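You operate a simulated robot arm through the tools that you are given. There is no shell and no other tool.

Carry out the task below with a simulated two-armed robot. There is one attempt and no reset: what you move stays moved.

JOB
Wipe the steel dust off the magnet drawer with the white pad.
Fine: pull the drawer out, put the pad back and push the drawer home. Set down upright: white pad. Where these are worked on the way, their far stop is far enough and under half their travel is too little: magnet drawer. What is to be rubbed or washed off counts as gone when no trace of it is left.
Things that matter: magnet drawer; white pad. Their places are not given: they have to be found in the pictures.

It is judged by the outcome, as a careful person would: the job done as asked, and still so three seconds after it is handed in. It fails if anything else is knocked over, pushed out of place, dropped, spilled or broken.

ROBOT AND FRAMES
Two 7-joint arms with two-finger parallel grippers on one trunk that stands fixed in place. Base frame: the origin is at the foot of the trunk, x ahead of it, y to its left, z up. Readings come in m, rad, newtons and seconds.
The left shoulder is at [0.05, 0.177, 1.204], the right one opposite. With the tool pointing down near the work surface each hand reaches from about 0.2 to 0.7 m from the base axis, measured 20 degrees to its own side. Payload 3.43 kg a hand.
The TCP of each hand is the grasp point between the finger pads, 0.034 m short of the fingertips. In the tool frame z runs along the fingers and y along their closing line. Largest opening 0.128 m; finger width 0.024, thickness 0.012; the body of the gripper, 0.048 by 0.13 m, starts 0.096 m behind the TCP.
Orientation is that of the tool frame in the base frame, as a unit quaternion [w, x, y, z]. With the fingers straight down and closing along the base's y, the tool's x points along the base's -x, its y along +y and its z along -z.

CONTROLS
- The arms move only by the tool apply_moves. It takes "left_moves", "right_moves" or both (then of equal length, played together; a hand with none holds still); each is text: rows parted by semicolons, each of 7 numbers parted by spaces: the shift along the base's x, y, z in m, then the turn, a rotation vector about the base's x, y, z in rad, then the finger opening in m, from 0 to 0.128. In form: x y z ax ay az gripper; .... A call has 1 to 20 rows; each row shifts and turns the commanded pose from where the row before left it. Rows are played at 5 a second. More than 0.05 m and 0.15 rad between two rows, or a gripper value outside its range, and nothing of the call is played. Where a pose cannot be reached the arm comes as near as it can. A force on the tool above 40 N (or 10 N above the force at the start of the call, whichever is more), or a blocked arm, ends the call early, and 0.2 s more pass. Each finger travels about 0.108 m/s and halts on what it meets, pressing with about 28 N; the grip force reading is that of the motor and also rises with nothing between the fingers. The clock runs only during rows and for 0.2 s after the last one: add rows that do not move to give the fingers time. It gives the time, the measured TCP pose, the force on the tool (base axes), the opening and the grip force at its end, in the units of the frame above (readings bear some noise), with the torque about the TCP (base axes, N m) and any sound that the robot's microphone picked up.
- Cameras (640 x 400 px; columns grow to the right, rows downward): "scene" is now at [0.1505, 0.0451, 1.3804]; the picture's right is [0.50, -0.87, 0.00], its down [-0.39, -0.22, -0.89] and it looks along [0.78, 0.44, -0.45] (base axes); focal length 214 px, centre (320, 200). "left" rides on the left gripper at [0.076, 0.011, -0.16] in its tool frame; the picture's right is [-0.15, 0.99, 0.00], its down [-0.88, -0.13, -0.46] and it looks along [-0.45, -0.07, 0.89] (tool axes); focal length 234 px, centre (320, 200). "right" rides on the right gripper at [0.076, -0.011, -0.16] in its tool frame; the picture's right is [0.15, 0.99, 0.00], its down [-0.88, 0.13, -0.46] and it looks along [-0.45, 0.07, 0.89] (tool axes); focal length 234 px, centre (320, 200).
- camera(camera): a new picture of that camera. The clock stands still meanwhile.
- slide_trunk(by): slides the trunk up (or, below 0, down) by that many m; the arms and the scene camera ride with it, the base frame stays. It gives what a move gives, with no picture.
- head_to(pan, tilt): turns the head with the scene camera to pan (to the left, within 1.396 rad either way) and tilt (down, from -0.506 to 1.204), counted from straight ahead of the robot. It gives what a move gives.
- measure_at(camera, pixels): for up to 12 pixels [column, row] of the newest picture of that camera ("zoom" is the newest enlarged one), the place [x, y, z] in the base frame of the surface seen there, good to about 0.003 m. The clock stands still meanwhile.
- inspect(camera, box): a new picture of the part [left, top, right, bottom] of that camera's present view, enlarged. The clock stands still meanwhile.
- close_job(): hands the job in; it is judged then, once.

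Unless the task says otherwise, let go and move clear before handing in.

The tools are called after "Emit:" by a JSON object that holds its "op" and its "data". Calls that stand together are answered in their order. apply_moves: Moves the arms, as the interface text tells. Its arguments: {"type":"object","properties":{"left_moves":{"type":"string"},"right_moves":{"type":"string"}},"required":[]} The other tools are called the same way: slide_trunk (by) slides the trunk up or down; head_to (pan, tilt) turns the head that bears the scene camera; camera (camera) takes a picture; measure_at (camera, pixels) gives the place of the surface under pixels of a picture; inspect (camera, box) takes an enlarged picture of a part of a camera's view; close_job () hands the job in.

At the start:

```text
t: 0.0
left_ee_pos: [0.2524, 0.2751, 1.2922]
left_tool_rot: [0.0, -0.001, 1.0, -0.001]
left_contact_force: [-0.2, 0.6, -0.2]
left_torque: [0.01, 0.0, -0.02]
left_opening: 0.1283
left_finger_force: 0.1
right_ee_pos: [0.3711, 0.0365, 1.2493]
right_tool_rot: [0.0, 0.0, 1.0, 0.0]
right_contact_force: [-0.2, -0.6, -0.5]
right_torque: [-0.01, 0.0, 0.0]
right_opening: 0.128
right_finger_force: 0.0
trunk travel left (down, up): [-0.375, 0.026]
head pan, tilt: [0.52, 0.464]
```

scene: 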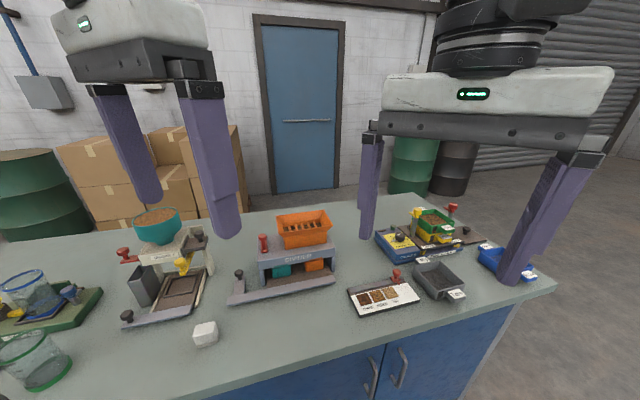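
right: 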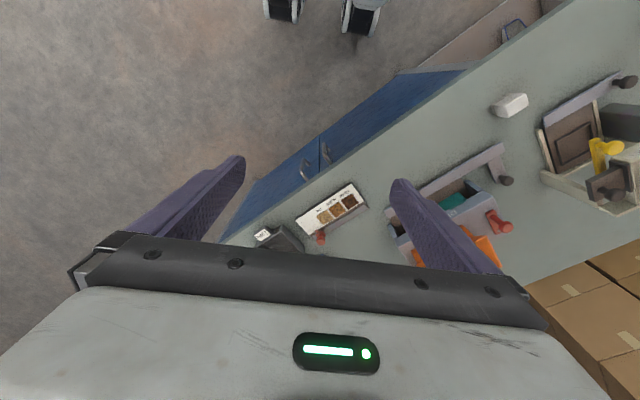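
left: 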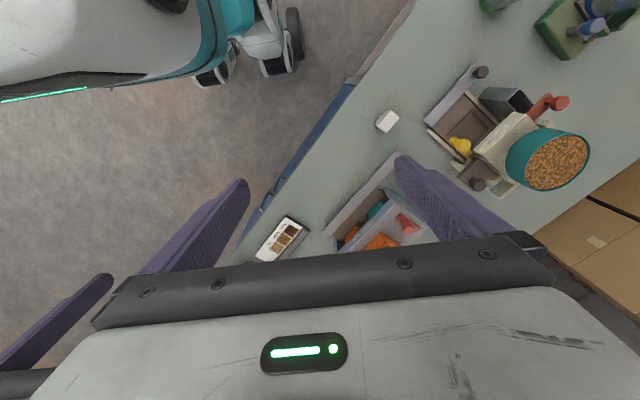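

The white block at about (205,333) looks like the white pad. Several machines stand on the bench and I can't yet tell which holds the magnet drawer, so I'll enlarge the candidates.

Emit:
{"op": "inspect", "data": {"camera": "scene", "box": [90, 190, 250, 350]}}

Emit:
{"op": "inspect", "data": {"camera": "scene", "box": [220, 190, 380, 320]}}

Emit:
{"op": "inspect", "data": {"camera": "scene", "box": [340, 190, 540, 320]}}

Emit:
{"op": "inspect", "data": {"camera": "left", "box": [340, 40, 620, 240]}}

```text
2.50 times, centred on (170, 270) of scene
```

zoom: 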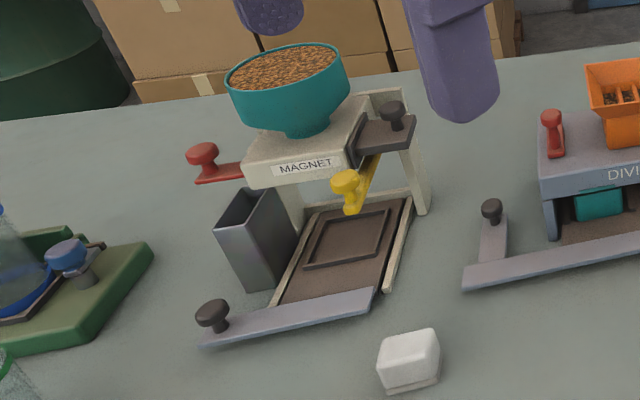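

```text
3.08 times, centred on (300, 255) of scene
```

zoom: 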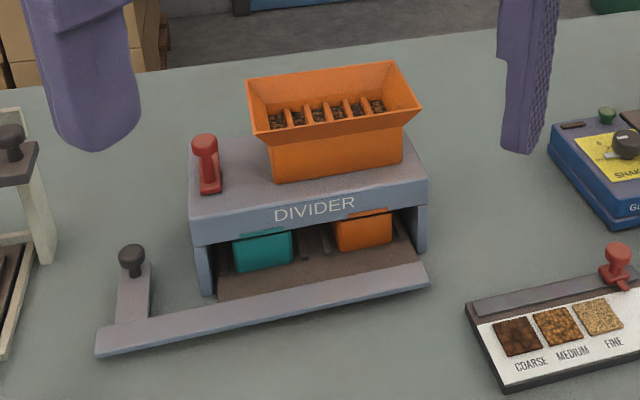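

```text
3.08 times, centred on (440, 255) of scene
```

zoom: 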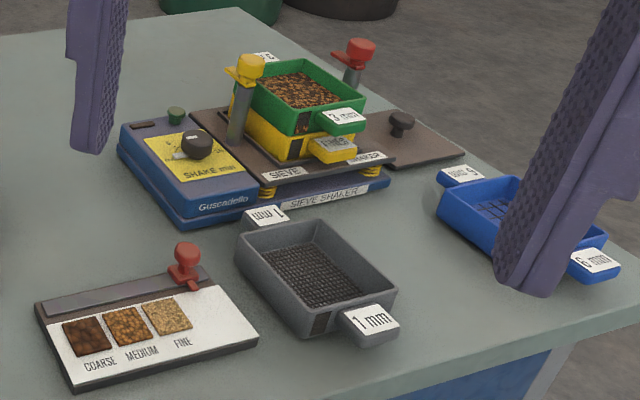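

```text
2.00 times, centred on (480, 140) of left
```

zoom: 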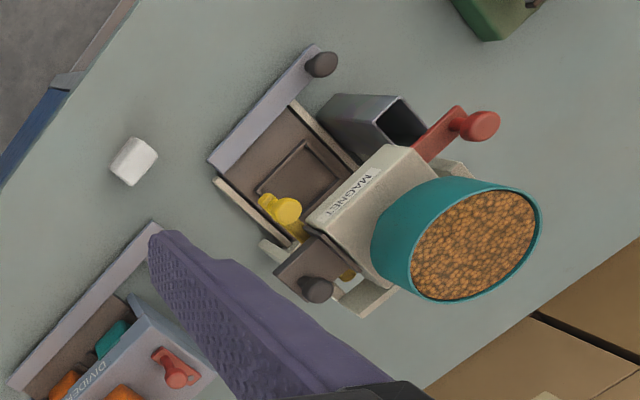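

The machine labelled MAGNET at about (175,260) is the one, with a dark slide and black knob on its right side near (197,240). I'll turn the head toward it for a better look.

Emit:
{"op": "head_to", "data": {"pan": 0.95, "tilt": 0.75}}

Emit:
{"op": "camera", "data": {"camera": "scene"}}

```text
t: 0.9
left_ee_pos: [0.2533, 0.273, 1.291]
left_tool_rot: [0.0, -0.001, 1.0, 0.0]
left_contact_force: [-0.7, 0.7, 1.0]
left_torque: [-0.03, 0.01, -0.04]
left_opening: 0.128
left_finger_force: 0.0
right_ee_pos: [0.3713, 0.0371, 1.2494]
right_tool_rot: [0.0, 0.0, 1.0, 0.0]
right_contact_force: [-0.1, -0.3, 0.4]
right_torque: [-0.02, -0.02, 0.0]
right_opening: 0.128
right_finger_force: 0.1
trunk travel left (down, up): [-0.375, 0.026]
head pan, tilt: [0.949, 0.75]
```

```text
taken
```

scene: 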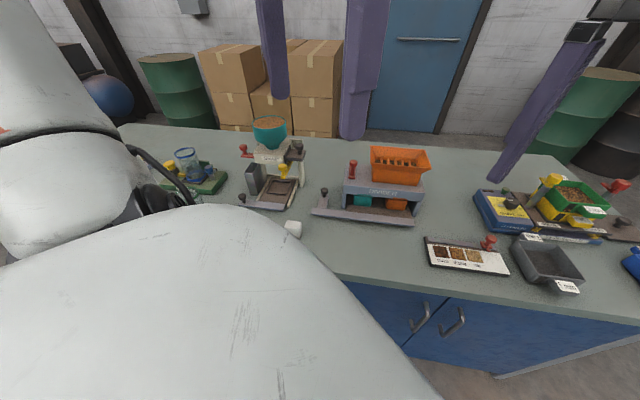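

The MAGNET machine is now at about (275,165) with the pad at (293,228). I'll enlarge it and measure.

Emit:
{"op": "inspect", "data": {"camera": "scene", "box": [225, 105, 325, 245]}}

Emit:
{"op": "measure_at", "data": {"camera": "scene", "pixels": [[293, 228], [298, 160], [275, 158], [242, 198], [283, 172], [245, 150], [270, 130], [278, 190], [315, 250], [330, 150], [255, 180]]}}

```text
2.86 times, centred on (275, 175) of scene
```

zoom: 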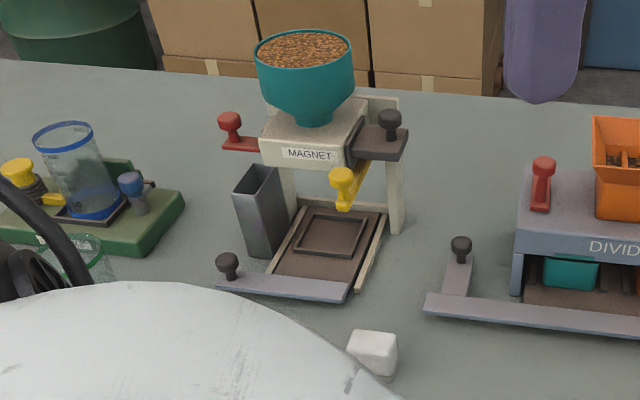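

```text
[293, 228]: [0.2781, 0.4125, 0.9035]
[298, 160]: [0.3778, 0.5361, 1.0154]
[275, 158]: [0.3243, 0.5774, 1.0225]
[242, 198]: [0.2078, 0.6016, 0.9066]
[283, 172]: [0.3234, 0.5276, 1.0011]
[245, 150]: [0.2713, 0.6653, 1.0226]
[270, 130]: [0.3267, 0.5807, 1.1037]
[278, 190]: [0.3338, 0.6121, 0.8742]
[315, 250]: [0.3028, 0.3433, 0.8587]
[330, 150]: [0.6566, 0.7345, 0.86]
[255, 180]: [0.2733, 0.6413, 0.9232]
```

The slide with the black knob at about (298,150) on the MAGNET housing, at z of roughly 1.02, looks like the magnet drawer. I'll shift the left hand sideways at height to look down on it.

Emit:
{"op": "apply_moves", "data": {"left_moves": "0 0.04 0 0 0 0 0.128; 0 0.04 0 0 0 0 0.128; 0 0.04 0 0 0 0 0.128; 0 0.04 0 0 0 0 0.128; 0 0 0 0 0 0 0.128"}}

Emit:
{"op": "camera", "data": {"camera": "left"}}

```text
t: 2.1
left_ee_pos: [0.2524, 0.435, 1.2917]
left_tool_rot: [0.001, 0.0, 1.0, -0.001]
left_contact_force: [-0.2, 0.2, 1.1]
left_torque: [0.0, 0.02, -0.01]
left_opening: 0.128
left_finger_force: 0.0
right_ee_pos: [0.3709, 0.0366, 1.2497]
right_tool_rot: [0.001, 0.0, 1.0, 0.001]
right_contact_force: [0.4, -0.6, 0.6]
right_torque: [0.01, -0.01, 0.03]
right_opening: 0.1279
right_finger_force: 0.0
trunk travel left (down, up): [-0.375, 0.026]
head pan, tilt: [0.949, 0.75]
```

```text
taken
```

left: 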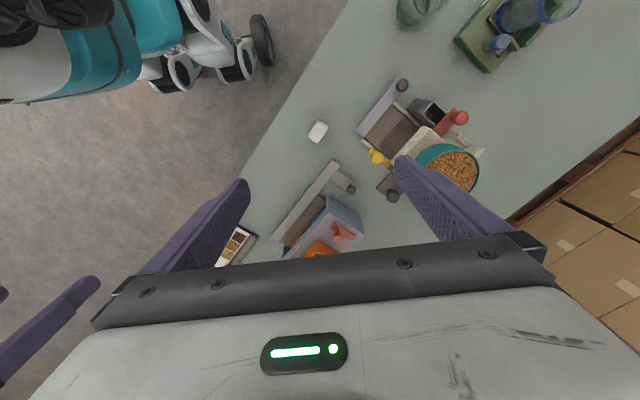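

Emit:
{"op": "inspect", "data": {"camera": "left", "box": [300, 70, 492, 220]}}

Emit:
{"op": "measure_at", "data": {"camera": "left", "pixels": [[402, 85], [357, 133], [385, 160], [392, 195], [380, 185], [388, 182], [378, 158], [425, 137], [408, 158], [461, 118], [318, 131], [394, 205]]}}

```text
2.67 times, centred on (396, 145) of left
```

zoom: 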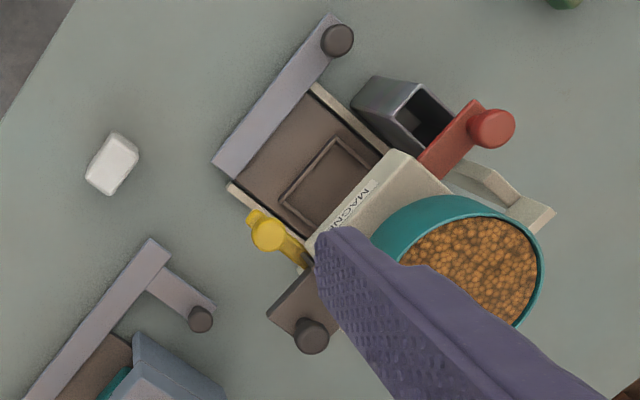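

```text
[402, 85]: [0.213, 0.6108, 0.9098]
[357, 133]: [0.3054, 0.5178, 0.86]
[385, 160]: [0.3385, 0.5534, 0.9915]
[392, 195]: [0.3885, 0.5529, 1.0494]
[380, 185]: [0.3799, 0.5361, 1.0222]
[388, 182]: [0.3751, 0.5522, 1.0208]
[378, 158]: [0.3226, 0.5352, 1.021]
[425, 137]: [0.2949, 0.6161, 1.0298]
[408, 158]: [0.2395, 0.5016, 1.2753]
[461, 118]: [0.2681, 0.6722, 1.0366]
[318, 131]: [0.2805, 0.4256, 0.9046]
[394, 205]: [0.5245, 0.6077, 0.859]
```

Emit:
{"op": "inspect", "data": {"camera": "scene", "box": [256, 136, 312, 192]}}

Emit:
{"op": "inspect", "data": {"camera": "left", "box": [350, 130, 430, 215]}}

```text
7.14 times, centred on (284, 164) of scene
```

zoom: 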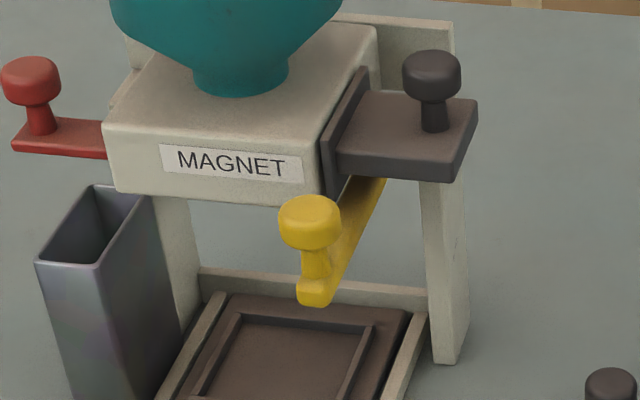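

```text
4.71 times, centred on (390, 172) of left
```

zoom: 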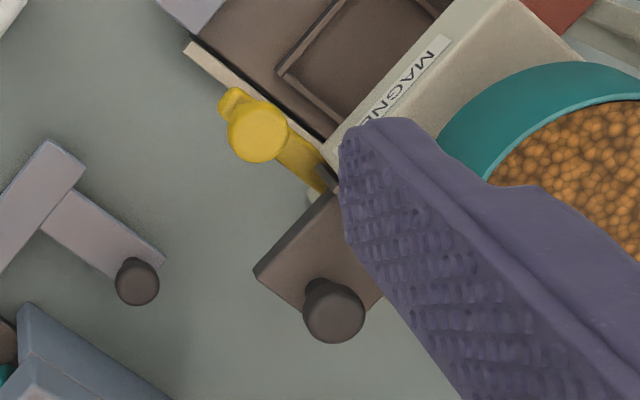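

Emit:
{"op": "measure_at", "data": {"camera": "zoom", "pixels": [[258, 268], [328, 200], [296, 310], [336, 315], [255, 135], [300, 160], [335, 140], [430, 20], [235, 105], [320, 180], [300, 240], [365, 312]]}}

Emit:
{"op": "inspect", "data": {"camera": "scene", "box": [256, 136, 312, 192]}}

Emit:
{"op": "measure_at", "data": {"camera": "zoom", "pixels": [[432, 70], [434, 120], [340, 155], [455, 160], [470, 110], [375, 100], [310, 210], [315, 290], [330, 170], [120, 160], [300, 180], [410, 110]]}}

```text
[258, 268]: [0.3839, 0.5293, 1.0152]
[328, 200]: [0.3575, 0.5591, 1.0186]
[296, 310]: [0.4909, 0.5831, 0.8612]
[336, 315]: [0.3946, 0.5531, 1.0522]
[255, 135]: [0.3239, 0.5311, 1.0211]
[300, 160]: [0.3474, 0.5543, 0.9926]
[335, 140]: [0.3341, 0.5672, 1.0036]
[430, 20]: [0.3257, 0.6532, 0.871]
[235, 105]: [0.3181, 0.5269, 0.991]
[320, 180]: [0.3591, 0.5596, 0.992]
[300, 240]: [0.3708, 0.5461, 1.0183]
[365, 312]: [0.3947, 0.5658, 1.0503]
```

```text
7.14 times, centred on (284, 164) of scene
```

zoom: 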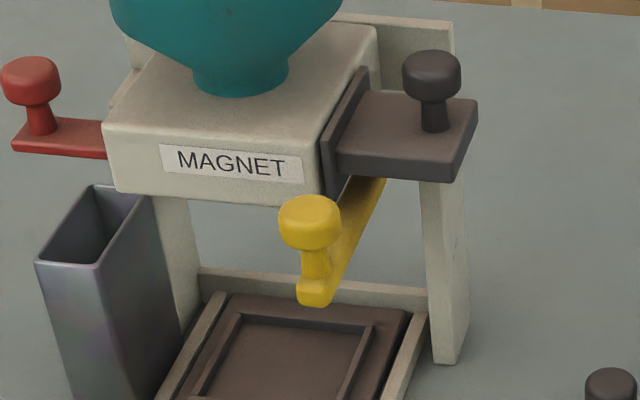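

```text
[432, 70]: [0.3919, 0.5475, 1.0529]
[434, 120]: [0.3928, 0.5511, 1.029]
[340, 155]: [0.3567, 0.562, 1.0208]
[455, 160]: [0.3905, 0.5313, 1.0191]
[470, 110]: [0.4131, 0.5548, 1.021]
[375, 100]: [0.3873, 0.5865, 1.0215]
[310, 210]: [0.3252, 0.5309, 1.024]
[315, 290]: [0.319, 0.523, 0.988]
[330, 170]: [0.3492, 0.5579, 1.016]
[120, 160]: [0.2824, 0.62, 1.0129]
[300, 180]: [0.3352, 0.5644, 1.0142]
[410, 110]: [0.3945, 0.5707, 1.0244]
```

The slab top is at z about 1.021 and the knob is near (0.393,0.552,1.052). I'll pin down the machine's heading from longer edges before touching anything.

Emit:
{"op": "inspect", "data": {"camera": "scene", "box": [230, 110, 330, 240]}}

Emit:
{"op": "inspect", "data": {"camera": "left", "box": [300, 70, 492, 220]}}

Emit:
{"op": "measure_at", "data": {"camera": "zoom", "pixels": [[222, 165], [325, 35], [228, 172], [308, 240], [318, 240], [400, 155], [405, 215], [460, 200], [530, 320], [375, 235], [110, 160], [545, 250]]}}

```text
3.08 times, centred on (280, 175) of scene
```

zoom: 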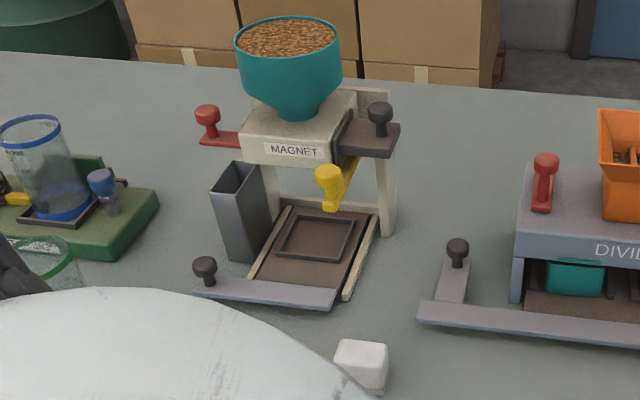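

```text
2.67 times, centred on (396, 145) of left
```

zoom: 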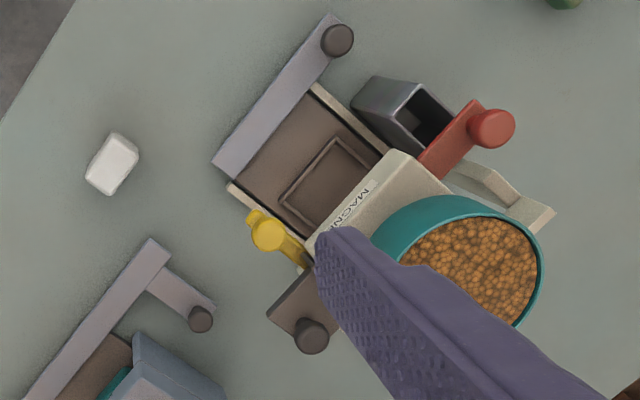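

```text
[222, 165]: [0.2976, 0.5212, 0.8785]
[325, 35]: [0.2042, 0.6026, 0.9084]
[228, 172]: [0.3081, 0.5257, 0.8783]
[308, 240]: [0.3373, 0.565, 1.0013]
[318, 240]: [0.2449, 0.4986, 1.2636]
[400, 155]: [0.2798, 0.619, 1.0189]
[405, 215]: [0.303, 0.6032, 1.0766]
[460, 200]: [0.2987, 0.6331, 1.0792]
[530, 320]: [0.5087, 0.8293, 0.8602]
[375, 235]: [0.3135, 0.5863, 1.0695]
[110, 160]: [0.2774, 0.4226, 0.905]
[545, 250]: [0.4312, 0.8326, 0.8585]
```

Emit:
{"op": "measure_at", "data": {"camera": "zoom", "pixels": [[225, 160], [250, 125], [275, 95], [300, 62], [235, 185], [258, 205], [290, 235], [318, 90], [345, 112], [375, 140], [275, 310], [300, 285]]}}

Emit:
{"op": "inspect", "data": {"camera": "scene", "box": [230, 110, 330, 240]}}

Emit:
{"op": "measure_at", "data": {"camera": "zoom", "pixels": [[235, 288], [300, 297], [325, 300], [345, 290], [360, 262], [374, 225], [250, 150], [275, 152], [320, 157], [382, 225], [285, 30], [300, 100]]}}

```text
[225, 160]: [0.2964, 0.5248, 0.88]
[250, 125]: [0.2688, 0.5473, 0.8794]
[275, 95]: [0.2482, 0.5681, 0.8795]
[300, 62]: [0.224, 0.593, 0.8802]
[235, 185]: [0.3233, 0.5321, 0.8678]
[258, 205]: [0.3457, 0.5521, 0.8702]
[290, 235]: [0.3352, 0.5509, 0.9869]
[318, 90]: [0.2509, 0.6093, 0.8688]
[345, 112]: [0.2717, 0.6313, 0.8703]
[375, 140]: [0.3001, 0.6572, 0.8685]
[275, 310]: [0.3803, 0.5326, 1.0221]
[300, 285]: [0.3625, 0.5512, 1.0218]
```

```text
3.08 times, centred on (280, 175) of scene
```

zoom: 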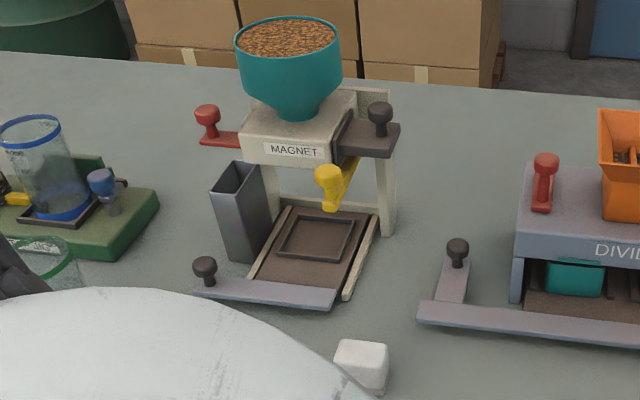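

```text
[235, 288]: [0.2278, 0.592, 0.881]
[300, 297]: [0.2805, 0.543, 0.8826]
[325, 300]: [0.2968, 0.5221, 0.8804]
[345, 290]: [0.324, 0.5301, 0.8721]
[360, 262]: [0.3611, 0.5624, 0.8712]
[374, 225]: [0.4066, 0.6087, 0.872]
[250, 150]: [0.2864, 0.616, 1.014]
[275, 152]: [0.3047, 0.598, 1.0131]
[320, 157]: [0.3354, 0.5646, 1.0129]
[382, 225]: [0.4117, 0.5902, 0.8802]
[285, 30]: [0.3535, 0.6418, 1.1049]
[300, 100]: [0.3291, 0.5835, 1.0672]
```

The machine is yawed about 45°, so the drawer slides along u≈(0.70,-0.71). I'll check the frame behind the knob, the hopper rim and the knob itself to plan the grasp.

Emit:
{"op": "inspect", "data": {"camera": "scene", "box": [262, 112, 318, 192]}}

Emit:
{"op": "measure_at", "data": {"camera": "zoom", "pixels": [[365, 155], [400, 155], [405, 165], [390, 200], [425, 290], [420, 340], [445, 260], [240, 60], [330, 70], [270, 45], [275, 78], [415, 215]]}}

Emit:
{"op": "measure_at", "data": {"camera": "left", "pixels": [[392, 196], [388, 193], [396, 197], [391, 190], [393, 200], [420, 155], [452, 148], [478, 168], [485, 150], [505, 148]]}}

```text
5.00 times, centred on (290, 152) of scene
```

zoom: 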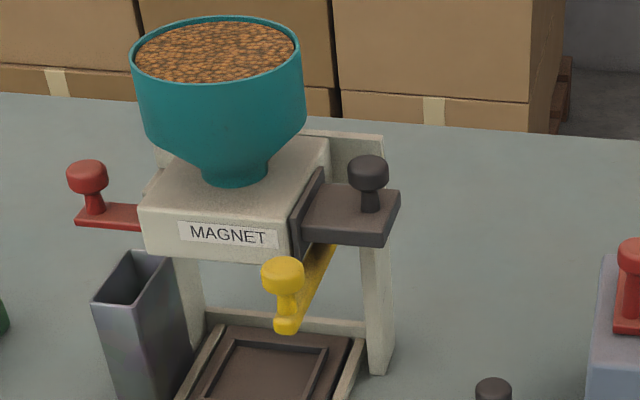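

```text
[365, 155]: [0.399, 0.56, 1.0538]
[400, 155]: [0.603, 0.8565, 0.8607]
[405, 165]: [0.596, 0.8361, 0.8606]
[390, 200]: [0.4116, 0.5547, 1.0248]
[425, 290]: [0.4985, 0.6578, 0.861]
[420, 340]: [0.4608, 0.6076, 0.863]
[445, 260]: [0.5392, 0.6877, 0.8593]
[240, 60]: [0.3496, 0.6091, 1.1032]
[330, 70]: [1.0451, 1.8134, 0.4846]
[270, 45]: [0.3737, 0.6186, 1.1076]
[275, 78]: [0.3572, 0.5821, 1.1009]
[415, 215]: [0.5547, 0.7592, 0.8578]
```

```text
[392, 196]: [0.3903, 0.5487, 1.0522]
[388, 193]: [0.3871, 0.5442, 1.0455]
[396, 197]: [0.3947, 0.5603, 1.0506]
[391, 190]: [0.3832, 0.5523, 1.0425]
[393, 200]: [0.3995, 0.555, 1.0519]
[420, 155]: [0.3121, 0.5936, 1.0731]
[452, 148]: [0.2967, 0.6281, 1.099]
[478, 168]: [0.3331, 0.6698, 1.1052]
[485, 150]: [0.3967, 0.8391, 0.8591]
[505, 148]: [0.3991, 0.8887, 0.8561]
```

Emit:
{"op": "measure_at", "data": {"camera": "zoom", "pixels": [[340, 142], [360, 140], [378, 142], [380, 150], [340, 165], [372, 280], [378, 330], [380, 365], [368, 165], [352, 172], [384, 172], [370, 183]]}}

```text
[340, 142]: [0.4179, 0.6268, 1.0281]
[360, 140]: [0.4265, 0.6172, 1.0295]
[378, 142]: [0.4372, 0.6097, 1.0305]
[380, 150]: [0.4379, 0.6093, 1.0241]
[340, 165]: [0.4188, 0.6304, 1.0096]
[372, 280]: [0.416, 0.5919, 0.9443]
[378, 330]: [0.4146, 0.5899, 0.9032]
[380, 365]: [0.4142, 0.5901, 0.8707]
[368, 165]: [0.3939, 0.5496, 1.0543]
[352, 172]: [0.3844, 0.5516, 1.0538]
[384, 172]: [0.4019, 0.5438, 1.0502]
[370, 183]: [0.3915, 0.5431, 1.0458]
```

The knob centre is about (0.393,0.552) with its top at 1.053, and the frame behind stays low and over 7 cm away. I'll yaw the left tool by -45° so it closes along the front-back line, clear of the hopper, and move above the knob.

Emit:
{"op": "apply_moves", "data": {"left_moves": "0.0235 0.0195 0 0 0 -0.131 0.06; 0.0235 0.0195 0 0 0 -0.131 0.06; 0.0235 0.0195 0 0 0 -0.131 0.06; 0.0235 0.0195 0 0 0 -0.131 0.06; 0.0235 0.0195 0 0 0 -0.131 0.06; 0.0235 0.0195 0 0 0 -0.13 0.06; 0 0 0 0 0 0 0.06; 0 0 0 0 0 0 0.06"}}

Emit:
{"op": "camera", "data": {"camera": "left"}}

Emit:
{"op": "camera", "data": {"camera": "scene"}}

```text
t: 3.9
left_ee_pos: [0.348, 0.3131, 1.1892]
left_tool_rot: [0.0, 0.38, 0.925, -0.002]
left_contact_force: [-0.5, -1.0, 0.3]
left_torque: [0.03, -0.02, -0.01]
left_opening: 0.06
left_finger_force: 0.0
left hand out of reach, approached as far as the arm can: row 1, 2, 3, 4, 5, 6
right_ee_pos: [0.371, 0.0354, 1.2488]
right_tool_rot: [-0.001, 0.0, 1.0, 0.0]
right_contact_force: [-0.4, 0.2, 0.8]
right_torque: [0.0, 0.02, -0.01]
right_opening: 0.128
right_finger_force: 0.0
trunk travel left (down, up): [-0.375, 0.026]
head pan, tilt: [0.949, 0.75]
```

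```text
taken
```

left: 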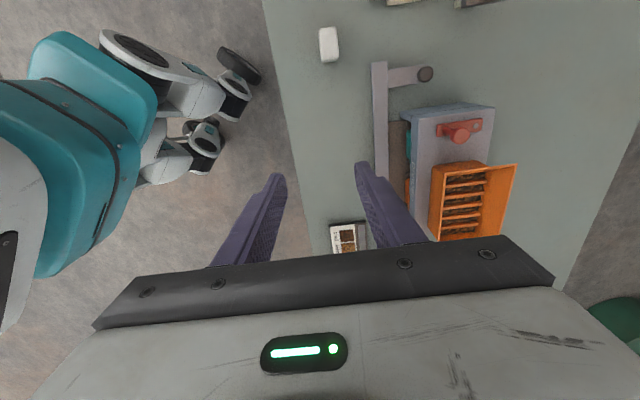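

```text
taken
```

scene: 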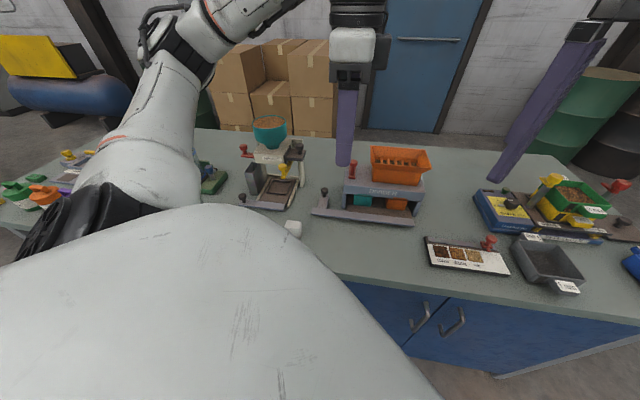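

The readings show row 1 onward were out of reach and the hand came only to (0.348,0.313,1.189), probably because it is too high for that yaw. I'll make a small upward move to see where the commanded pose now stands.

Emit:
{"op": "apply_moves", "data": {"left_moves": "0 0 0.01 0 0 0 0.06"}}

```text
t: 4.3
left_ee_pos: [0.3461, 0.3108, 1.1963]
left_tool_rot: [0.001, 0.381, 0.925, -0.001]
left_contact_force: [-0.7, 0.5, -0.7]
left_torque: [0.04, 0.02, 0.01]
left_opening: 0.0598
left_finger_force: 0.0
right_ee_pos: [0.37, 0.0364, 1.2495]
right_tool_rot: [0.0, 0.0, 1.0, 0.0]
right_contact_force: [0.0, 0.3, -0.2]
right_torque: [-0.01, -0.03, 0.03]
right_opening: 0.1277
right_finger_force: 0.1
trunk travel left (down, up): [-0.375, 0.026]
head pan, tilt: [0.949, 0.75]
```

The commanded pose now follows the real one. I'll approach the knob at this lower height in small steps.

Emit:
{"op": "apply_moves", "data": {"left_moves": "0.012 0.04 0 0 0 0 0.06; 0.012 0.04 0 0 0 0 0.06; 0.012 0.04 0 0 0 0 0.06"}}

```text
t: 5.1
left_ee_pos: [0.3403, 0.3223, 1.1689]
left_tool_rot: [0.001, 0.381, 0.925, 0.0]
left_contact_force: [0.6, -0.2, 0.1]
left_torque: [-0.01, 0.0, 0.0]
left_opening: 0.0601
left_finger_force: 0.0
left hand out of reach, approached as far as the arm can: row 1, 2, 3
right_ee_pos: [0.37, 0.037, 1.2491]
right_tool_rot: [0.0, 0.0, 1.0, 0.001]
right_contact_force: [0.1, -0.6, -0.1]
right_torque: [-0.04, -0.01, -0.02]
right_opening: 0.1283
right_finger_force: 0.1
trunk travel left (down, up): [-0.375, 0.026]
head pan, tilt: [0.949, 0.75]
```

With this yaw the arm can't get out to the left, because the wrist is the limit. I'll turn the tool to +45° instead, so it closes along the slide line, at this clear spot.

Emit:
{"op": "apply_moves", "data": {"left_moves": "0 0 0.01 0 0 0.131 0.04; 0 0 0.01 0 0 0.131 0.04; 0 0 0.01 0 0 0.131 0.04; 0 0 0 0 0 0.131 0.04; 0 0 0 0 0 0.131 0.04; 0 0 0 0 0 0.131 0.04; 0 0 0 0 0 0.131 0.04; 0 0 0 0 0 0.131 0.04; 0 0 0 0 0 0.131 0.04; 0 0 0 0 0 0.131 0.04; 0 0 0 0 0 0.131 0.04; 0 0 0 0 0 0.130 0.04; 0 0 0 0 0 0 0.04"}}

```text
t: 7.9
left_ee_pos: [0.3417, 0.3217, 1.1988]
left_tool_rot: [-0.001, -0.385, 0.923, -0.001]
left_contact_force: [-0.4, -0.4, 0.4]
left_torque: [0.01, -0.02, 0.0]
left_opening: 0.0401
left_finger_force: 0.0
right_ee_pos: [0.3705, 0.0355, 1.2502]
right_tool_rot: [0.0, -0.001, 1.0, 0.0]
right_contact_force: [0.8, -0.6, 0.6]
right_torque: [0.02, 0.02, -0.03]
right_opening: 0.128
right_finger_force: 0.0
trunk travel left (down, up): [-0.375, 0.026]
head pan, tilt: [0.949, 0.75]
```

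The rotation was reached. Next I move toward a point just outside the knob along the slide line.

Emit:
{"op": "apply_moves", "data": {"left_moves": "0.0176 0.038 0 0 0 0 0.04; 0.0176 0.038 0 0 0 0 0.04; 0.0176 0.038 0 0 0 0 0.04; 0.0176 0.038 0 0 0 0 0.04; 0.0176 0.038 0 0 0 0 0.04; 0 0 0 0 0 0 0.04"}}

Emit:
{"op": "camera", "data": {"camera": "left"}}

Emit:
{"op": "camera", "data": {"camera": "scene"}}

```text
t: 9.3
left_ee_pos: [0.4283, 0.5116, 1.1966]
left_tool_rot: [0.002, -0.383, 0.924, 0.0]
left_contact_force: [0.5, 0.2, -0.3]
left_torque: [-0.01, 0.03, 0.02]
left_opening: 0.0398
left_finger_force: 0.0
right_ee_pos: [0.3704, 0.0367, 1.2498]
right_tool_rot: [0.0, 0.0, 1.0, 0.0]
right_contact_force: [0.0, 0.3, 0.1]
right_torque: [0.02, -0.03, 0.0]
right_opening: 0.1277
right_finger_force: 0.0
trunk travel left (down, up): [-0.375, 0.026]
head pan, tilt: [0.949, 0.75]
```

```text
taken
```

left: 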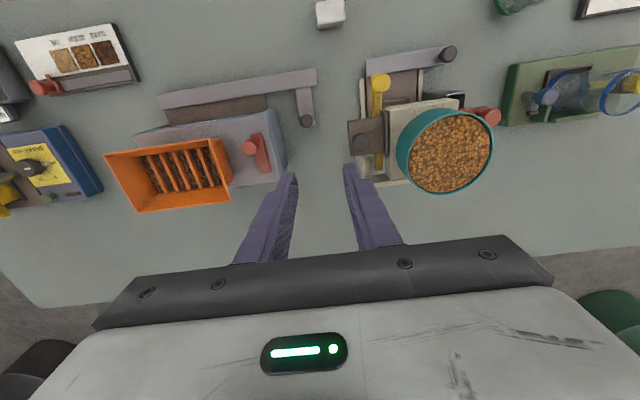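

```text
taken
```

scene: 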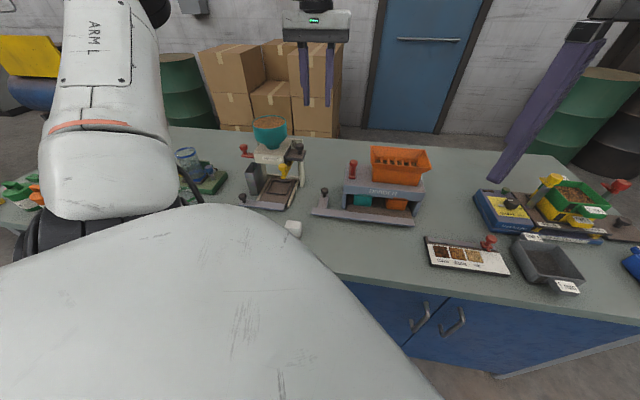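

The hand is at reach with the tool straight down, and the left picture shows the knob near (363,140). I'll enlarge and measure from here.

Emit:
{"op": "inspect", "data": {"camera": "left", "box": [320, 60, 496, 200]}}

Emit:
{"op": "measure_at", "data": {"camera": "left", "pixels": [[362, 141], [357, 141], [367, 141], [362, 135], [350, 125], [350, 150], [381, 125], [381, 118], [384, 140], [380, 150], [398, 150], [400, 140]]}}

```text
2.86 times, centred on (408, 130) of left
```

zoom: 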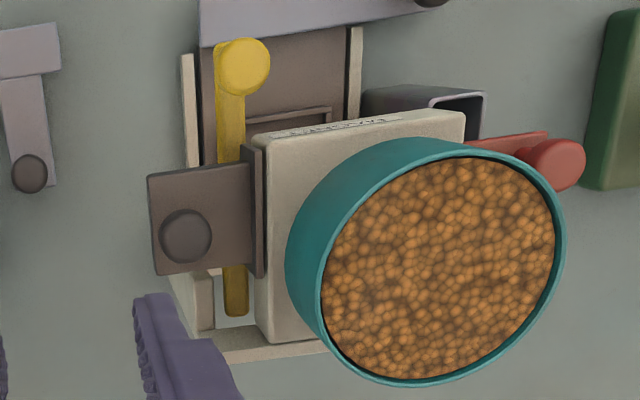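

```text
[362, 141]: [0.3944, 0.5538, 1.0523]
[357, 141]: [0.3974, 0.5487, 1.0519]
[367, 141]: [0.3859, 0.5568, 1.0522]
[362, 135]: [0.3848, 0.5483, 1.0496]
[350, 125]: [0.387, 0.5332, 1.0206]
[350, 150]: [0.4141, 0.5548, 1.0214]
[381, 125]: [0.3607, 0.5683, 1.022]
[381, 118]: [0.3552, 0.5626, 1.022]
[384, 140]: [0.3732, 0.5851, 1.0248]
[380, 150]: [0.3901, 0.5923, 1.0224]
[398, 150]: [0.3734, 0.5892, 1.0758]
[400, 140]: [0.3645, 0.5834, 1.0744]
```

The knob is about 25 mm across and centred near (0.3945,0.5535), with a gap of about 22 mm to the drawer's front plate. I'll centre over it and descend part way to check clearances.

Emit:
{"op": "apply_moves", "data": {"left_moves": "-0.016 0.02 0 0 0 0 0.04; -0.016 0.02 0 0 0 0 0.04; 0 0 -0.03 0 0 0 0.04; 0 0 -0.03 0 0 0 0.04; 0 0 -0.03 0 0 0 0.04; 0 0 0 0 0 0 0.04"}}

Emit:
{"op": "camera", "data": {"camera": "left"}}

Emit:
{"op": "inspect", "data": {"camera": "scene", "box": [250, 100, 330, 190]}}

```text
t: 10.7
left_ee_pos: [0.3969, 0.5528, 1.107]
left_tool_rot: [0.001, -0.384, 0.924, 0.0]
left_contact_force: [0.4, -0.3, 0.5]
left_torque: [0.01, 0.0, -0.02]
left_opening: 0.0397
left_finger_force: 0.0
right_ee_pos: [0.3696, 0.0356, 1.2486]
right_tool_rot: [0.0, 0.0, 1.0, 0.0]
right_contact_force: [-0.6, -0.3, 0.3]
right_torque: [0.02, 0.04, 0.02]
right_opening: 0.1279
right_finger_force: 0.1
trunk travel left (down, up): [-0.375, 0.026]
head pan, tilt: [0.949, 0.75]
```

```text
taken
```

left: 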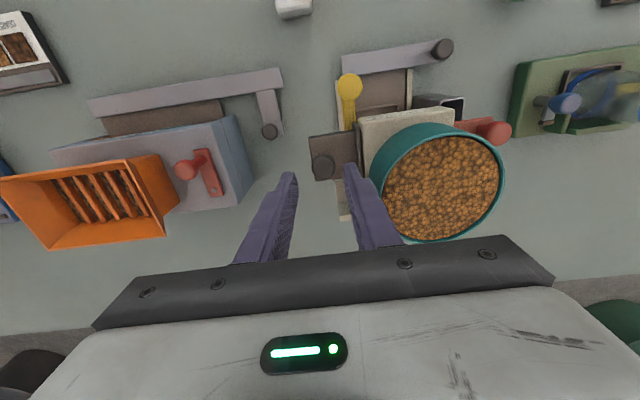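

```text
4.44 times, centred on (290, 145) of scene
```

zoom: 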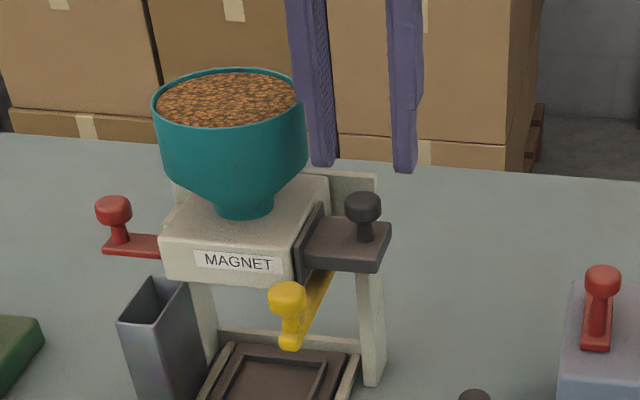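

Emit:
{"op": "inspect", "data": {"camera": "left", "box": [290, 110, 450, 260]}}

Emit:
{"op": "measure_at", "data": {"camera": "left", "pixels": [[322, 168], [313, 168], [331, 168], [322, 160], [322, 176], [372, 185], [376, 165], [385, 215], [368, 195], [380, 225], [355, 150], [350, 170]]}}

```text
2.67 times, centred on (370, 185) of left
```

zoom: 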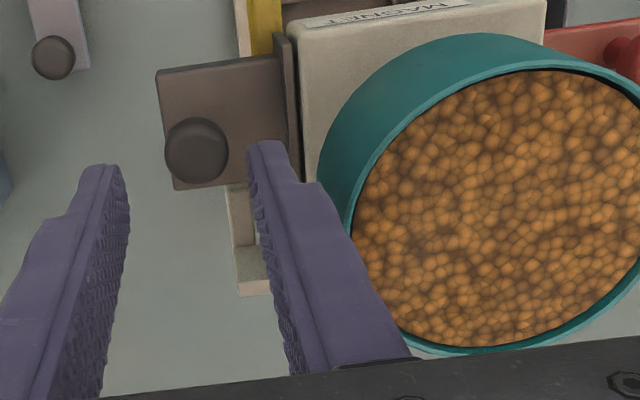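

```text
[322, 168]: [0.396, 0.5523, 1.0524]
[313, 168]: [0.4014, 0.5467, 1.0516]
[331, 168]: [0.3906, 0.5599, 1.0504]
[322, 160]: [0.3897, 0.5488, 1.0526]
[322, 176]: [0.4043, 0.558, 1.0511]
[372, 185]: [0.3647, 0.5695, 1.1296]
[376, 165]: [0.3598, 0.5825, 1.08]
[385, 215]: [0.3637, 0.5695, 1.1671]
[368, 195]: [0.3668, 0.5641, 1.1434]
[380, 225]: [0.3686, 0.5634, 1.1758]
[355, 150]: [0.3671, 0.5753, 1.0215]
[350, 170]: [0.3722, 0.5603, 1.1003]
```

The knob disc is centred at about (0.396,0.5525) and is roughly 22 mm across. I'll narrow the opening to 34 mm and go down onto it.

Emit:
{"op": "apply_moves", "data": {"left_moves": "0.001 -0.001 0 0 0 0 0.034; 0 0 -0.015 0 0 0 0.034; 0 0 -0.015 0 0 0 0.034; 0 0 -0.014 0 0 0 0.034; 0 0 0 0 0 0 0.034"}}

Emit:
{"op": "camera", "data": {"camera": "left"}}

Emit:
{"op": "inspect", "data": {"camera": "scene", "box": [250, 100, 330, 190]}}

```text
t: 11.9
left_ee_pos: [0.3983, 0.5511, 1.0638]
left_tool_rot: [0.0, -0.385, 0.923, -0.001]
left_contact_force: [0.3, -0.9, -0.4]
left_torque: [-0.04, 0.0, 0.02]
left_opening: 0.0341
left_finger_force: 0.0
right_ee_pos: [0.3716, 0.037, 1.2488]
right_tool_rot: [0.0, 0.0, 1.0, 0.001]
right_contact_force: [-0.3, 0.1, -0.3]
right_torque: [0.01, 0.0, 0.03]
right_opening: 0.1282
right_finger_force: 0.1
trunk travel left (down, up): [-0.375, 0.026]
head pan, tilt: [0.949, 0.75]
```

```text
taken
```

left: 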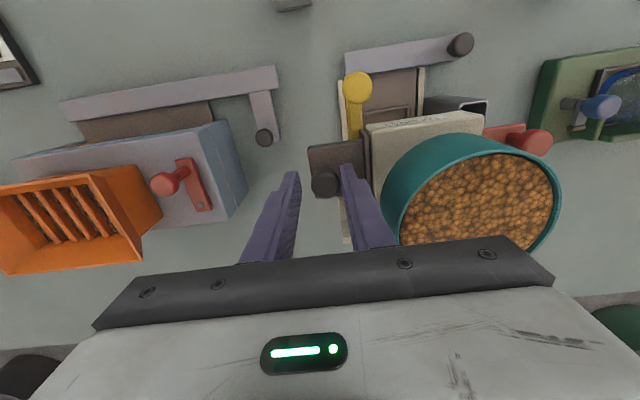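

```text
4.44 times, centred on (290, 145) of scene
```

zoom: 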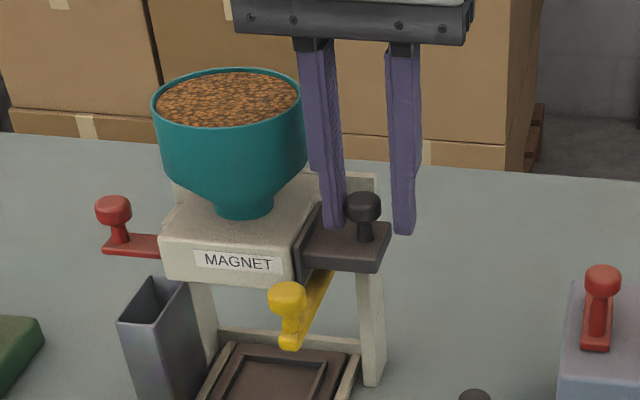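

The fingers straddle the knob with the tips just above the slab. I'll close on it.

Emit:
{"op": "apply_moves", "data": {"left_moves": "0 0 0 0 0 0 0.012; 0 0 0 0 0 0 0.012; 0 0 0 0 0 0 0.012"}}

```text
t: 12.7
left_ee_pos: [0.3994, 0.5507, 1.064]
left_tool_rot: [0.001, -0.384, 0.923, -0.001]
left_contact_force: [-0.6, -1.3, -1.4]
left_torque: [0.12, -0.07, 0.04]
left_opening: 0.0232
left_finger_force: 45.0
right_ee_pos: [0.3713, 0.036, 1.2498]
right_tool_rot: [0.0, 0.0, 1.0, 0.0]
right_contact_force: [-0.6, -0.2, -0.2]
right_torque: [0.02, 0.01, -0.03]
right_opening: 0.128
right_finger_force: 0.1
trunk travel left (down, up): [-0.375, 0.026]
head pan, tilt: [0.949, 0.75]
```

The knob is gripped at 23 mm. I'll pull gently along u in small steps.

Emit:
{"op": "apply_moves", "data": {"left_moves": "0.007 -0.007 0 0 0 0 0.012; 0.007 -0.007 0 0 0 0 0.012; 0.007 -0.007 0 0 0 0 0.012"}}

Emit:
{"op": "inspect", "data": {"camera": "scene", "box": [250, 100, 330, 190]}}

```text
t: 13.5
left_ee_pos: [0.4193, 0.5304, 1.0641]
left_tool_rot: [0.0, -0.383, 0.924, 0.0]
left_contact_force: [1.3, 2.4, -0.1]
left_torque: [-0.03, 0.64, 0.02]
left_opening: 0.0234
left_finger_force: 45.3
right_ee_pos: [0.3712, 0.0371, 1.2487]
right_tool_rot: [-0.001, 0.0, 1.0, 0.0]
right_contact_force: [0.3, -0.3, 0.2]
right_torque: [0.02, -0.02, 0.0]
right_opening: 0.128
right_finger_force: 0.1
trunk travel left (down, up): [-0.375, 0.026]
head pan, tilt: [0.949, 0.75]
```

```text
4.44 times, centred on (290, 145) of scene
```

zoom: 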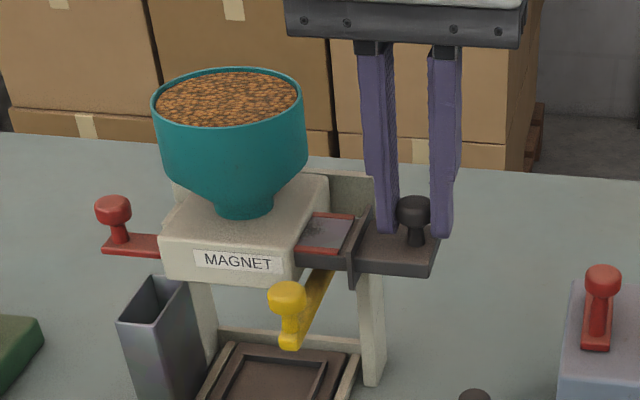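

The drawer slides out with little force and shows a grey magnet face with a red border. I'll continue pulling.

Emit:
{"op": "apply_moves", "data": {"left_moves": "0.007 -0.007 0 0 0 0 0.012; 0.007 -0.007 0 0 0 0 0.012; 0.007 -0.007 0 0 0 0 0.012; 0.007 -0.007 0 0 0 0 0.012"}}

Emit:
{"op": "inspect", "data": {"camera": "scene", "box": [250, 100, 330, 190]}}

```text
t: 14.5
left_ee_pos: [0.4466, 0.5021, 1.0641]
left_tool_rot: [0.001, -0.384, 0.923, 0.0]
left_contact_force: [-0.2, 1.2, -0.3]
left_torque: [0.4, -0.01, 0.0]
left_opening: 0.0233
left_finger_force: 45.1
right_ee_pos: [0.3699, 0.0363, 1.249]
right_tool_rot: [0.001, 0.0, 1.0, 0.0]
right_contact_force: [1.1, 0.4, -0.5]
right_torque: [-0.01, 0.01, 0.0]
right_opening: 0.128
right_finger_force: 0.0
trunk travel left (down, up): [-0.375, 0.026]
head pan, tilt: [0.949, 0.75]
```

```text
4.44 times, centred on (290, 145) of scene
```

zoom: 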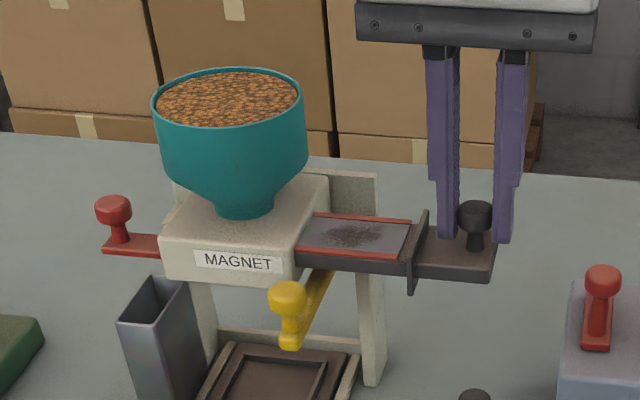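

A dark dust patch shows on the magnet face around zoom (355,233). I'll keep pulling toward the stop.

Emit:
{"op": "apply_moves", "data": {"left_moves": "0.007 -0.007 0 0 0 0 0.012; 0.007 -0.007 0 0 0 0 0.012"}}

Emit:
{"op": "inspect", "data": {"camera": "scene", "box": [250, 100, 330, 190]}}

```text
t: 15.1
left_ee_pos: [0.4604, 0.4882, 1.0634]
left_tool_rot: [0.0, -0.384, 0.923, -0.001]
left_contact_force: [0.1, 2.4, -0.5]
left_torque: [0.42, -0.01, -0.07]
left_opening: 0.0231
left_finger_force: 45.2
right_ee_pos: [0.3702, 0.037, 1.2501]
right_tool_rot: [0.0, -0.001, 1.0, 0.0]
right_contact_force: [0.4, 0.0, -0.6]
right_torque: [0.0, 0.0, 0.0]
right_opening: 0.1281
right_finger_force: 0.0
trunk travel left (down, up): [-0.375, 0.026]
head pan, tilt: [0.949, 0.75]
```

```text
4.44 times, centred on (290, 145) of scene
```

zoom: 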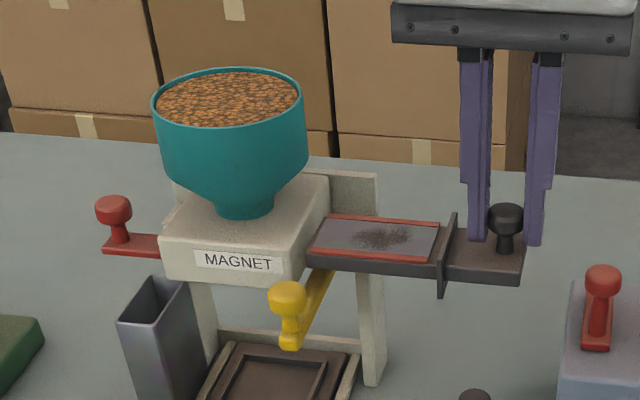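

Emit:
{"op": "apply_moves", "data": {"left_moves": "0.005 -0.005 0 0 0 0 0.012; 0.005 -0.005 0 0 0 0 0.012"}}

Emit:
{"op": "inspect", "data": {"camera": "scene", "box": [250, 100, 330, 190]}}

```text
t: 15.7
left_ee_pos: [0.4622, 0.488, 1.0631]
left_tool_rot: [-0.007, -0.387, 0.922, 0.012]
left_contact_force: [-15.6, 11.9, 10.1]
left_torque: [0.06, 0.55, 0.02]
left_opening: 0.0231
left_finger_force: 44.5
right_ee_pos: [0.3696, 0.0347, 1.25]
right_tool_rot: [0.001, 0.002, 1.0, 0.001]
right_contact_force: [0.5, -0.2, -0.4]
right_torque: [0.04, 0.04, -0.01]
right_opening: 0.1279
right_finger_force: 0.1
trunk travel left (down, up): [-0.375, 0.026]
head pan, tilt: [0.949, 0.75]
stopped in row 2 (left hand): the force on the tool passed its limit at 43 N (the readings are from after the stop); the commanded pose is now the measured one
```

```text
4.44 times, centred on (290, 145) of scene
```

zoom: 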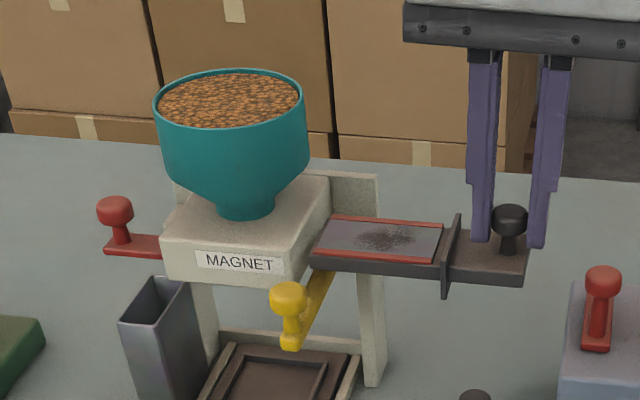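

The drawer met its far stop after roughly 9 cm, when the force limit tripped. I'll release the knob and rise clear.

Emit:
{"op": "apply_moves", "data": {"left_moves": "0 0 0 0 0 0 0.04; 0 0 0 0 0 0 0.04; 0 0 0.02 0 0 0 0.04; 0 0 0.03 0 0 0 0.04; 0 0 0.04 0 0 0 0.04; 0 0 0.04 0 0 0 0.04; 0 0 0 0 0 0 0.04"}}

Emit:
{"op": "inspect", "data": {"camera": "scene", "box": [250, 120, 330, 210]}}

Emit:
{"op": "measure_at", "data": {"camera": "zoom", "pixels": [[335, 150], [385, 150], [430, 155], [430, 140], [340, 132], [318, 158], [435, 172], [380, 132], [380, 170], [455, 130], [510, 130], [445, 205]]}}

Emit:
{"op": "camera", "data": {"camera": "left"}}

```text
t: 17.3
left_ee_pos: [0.4663, 0.4857, 1.1928]
left_tool_rot: [-0.004, -0.386, 0.923, 0.008]
left_contact_force: [0.8, 0.7, -0.8]
left_torque: [-0.02, -0.02, 0.01]
left_opening: 0.0398
left_finger_force: 0.0
right_ee_pos: [0.3699, 0.0365, 1.2477]
right_tool_rot: [0.001, 0.001, 1.0, -0.001]
right_contact_force: [0.1, -1.3, 0.0]
right_torque: [0.0, 0.0, -0.01]
right_opening: 0.1278
right_finger_force: 0.0
trunk travel left (down, up): [-0.375, 0.026]
head pan, tilt: [0.949, 0.75]
```

```text
4.44 times, centred on (290, 165) of scene
```

zoom: 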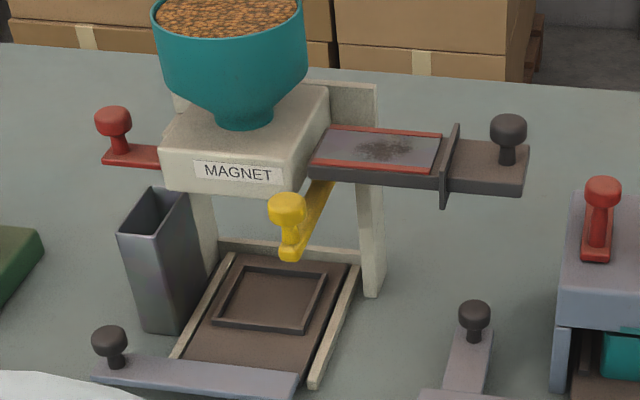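

```text
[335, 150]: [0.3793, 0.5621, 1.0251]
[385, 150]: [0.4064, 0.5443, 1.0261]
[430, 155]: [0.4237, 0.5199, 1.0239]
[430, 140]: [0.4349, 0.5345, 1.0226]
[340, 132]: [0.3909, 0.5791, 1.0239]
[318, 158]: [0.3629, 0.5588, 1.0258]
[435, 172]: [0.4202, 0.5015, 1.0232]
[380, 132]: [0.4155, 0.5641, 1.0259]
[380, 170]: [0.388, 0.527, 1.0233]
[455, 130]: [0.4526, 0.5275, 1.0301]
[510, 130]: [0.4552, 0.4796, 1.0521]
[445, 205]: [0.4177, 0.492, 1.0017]
```

```text
taken
```

left: 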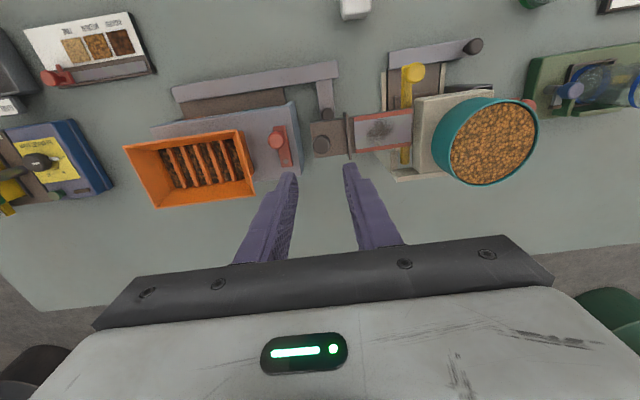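

The dust patch sits on the exposed magnet plate at z about 1.024. Next I'll study the pad, enlarging it in both views.

Emit:
{"op": "inspect", "data": {"camera": "scene", "box": [270, 205, 320, 250]}}

Emit:
{"op": "measure_at", "data": {"camera": "zoom", "pixels": [[320, 130], [270, 120], [280, 150], [370, 150], [350, 110], [310, 220], [360, 230], [270, 200], [340, 260], [390, 200]]}}

Emit:
{"op": "inspect", "data": {"camera": "left", "box": [320, 0, 390, 40]}}

Emit:
{"op": "inspect", "data": {"camera": "left", "box": [310, 80, 460, 190]}}

Emit:
{"op": "measure_at", "data": {"camera": "zoom", "pixels": [[180, 160], [230, 80], [235, 270], [400, 110], [395, 260], [270, 170], [340, 165], [250, 120], [350, 180], [310, 240], [310, 120], [300, 165]]}}

```text
8.89 times, centred on (295, 228) of scene
```

zoom: 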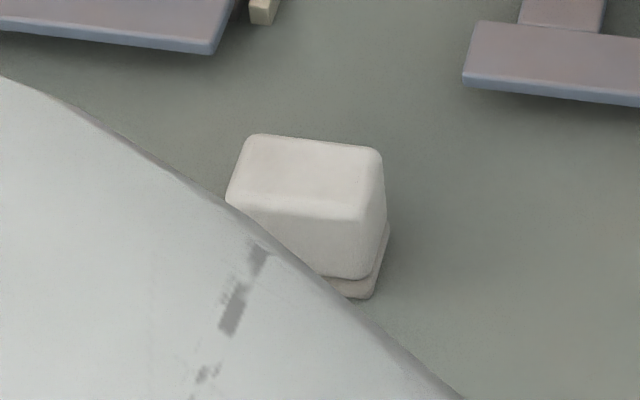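

```text
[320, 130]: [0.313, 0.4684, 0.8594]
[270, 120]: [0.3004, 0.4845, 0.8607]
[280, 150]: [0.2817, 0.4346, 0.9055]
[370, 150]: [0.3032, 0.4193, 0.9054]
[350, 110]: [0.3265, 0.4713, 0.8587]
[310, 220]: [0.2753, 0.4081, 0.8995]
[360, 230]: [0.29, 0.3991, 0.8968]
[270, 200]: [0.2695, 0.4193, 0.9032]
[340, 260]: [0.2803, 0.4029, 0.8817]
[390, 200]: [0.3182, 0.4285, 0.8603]
```

```text
9.14 times, centred on (355, 20) of left
```

zoom: 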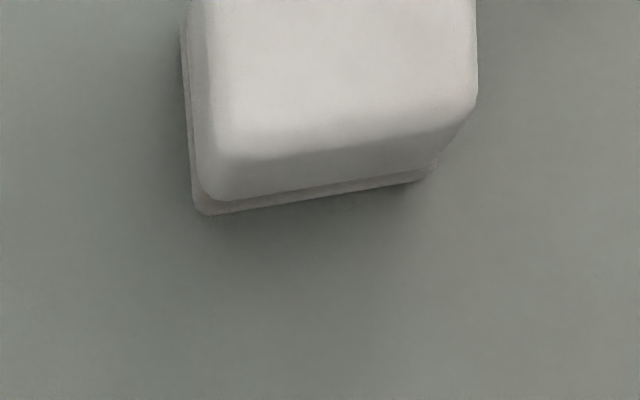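

```text
3.64 times, centred on (385, 135) of left
```

zoom: 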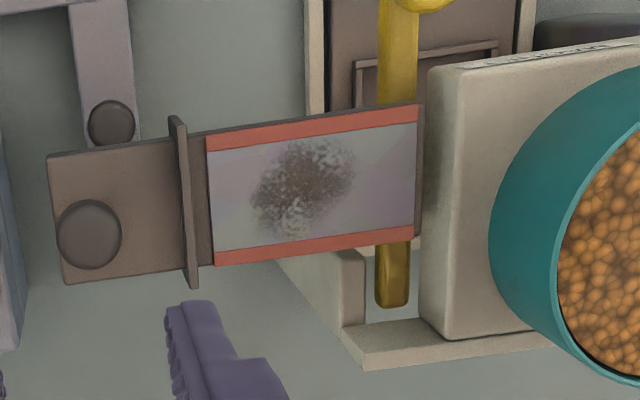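

```text
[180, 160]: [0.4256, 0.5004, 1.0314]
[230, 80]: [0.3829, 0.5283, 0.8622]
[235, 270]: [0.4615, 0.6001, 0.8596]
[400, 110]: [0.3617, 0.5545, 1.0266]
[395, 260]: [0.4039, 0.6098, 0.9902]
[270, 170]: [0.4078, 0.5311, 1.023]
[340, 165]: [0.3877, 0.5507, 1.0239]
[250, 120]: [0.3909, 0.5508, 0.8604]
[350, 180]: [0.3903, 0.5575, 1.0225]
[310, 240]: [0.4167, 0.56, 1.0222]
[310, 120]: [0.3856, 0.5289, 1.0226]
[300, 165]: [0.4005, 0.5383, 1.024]
```

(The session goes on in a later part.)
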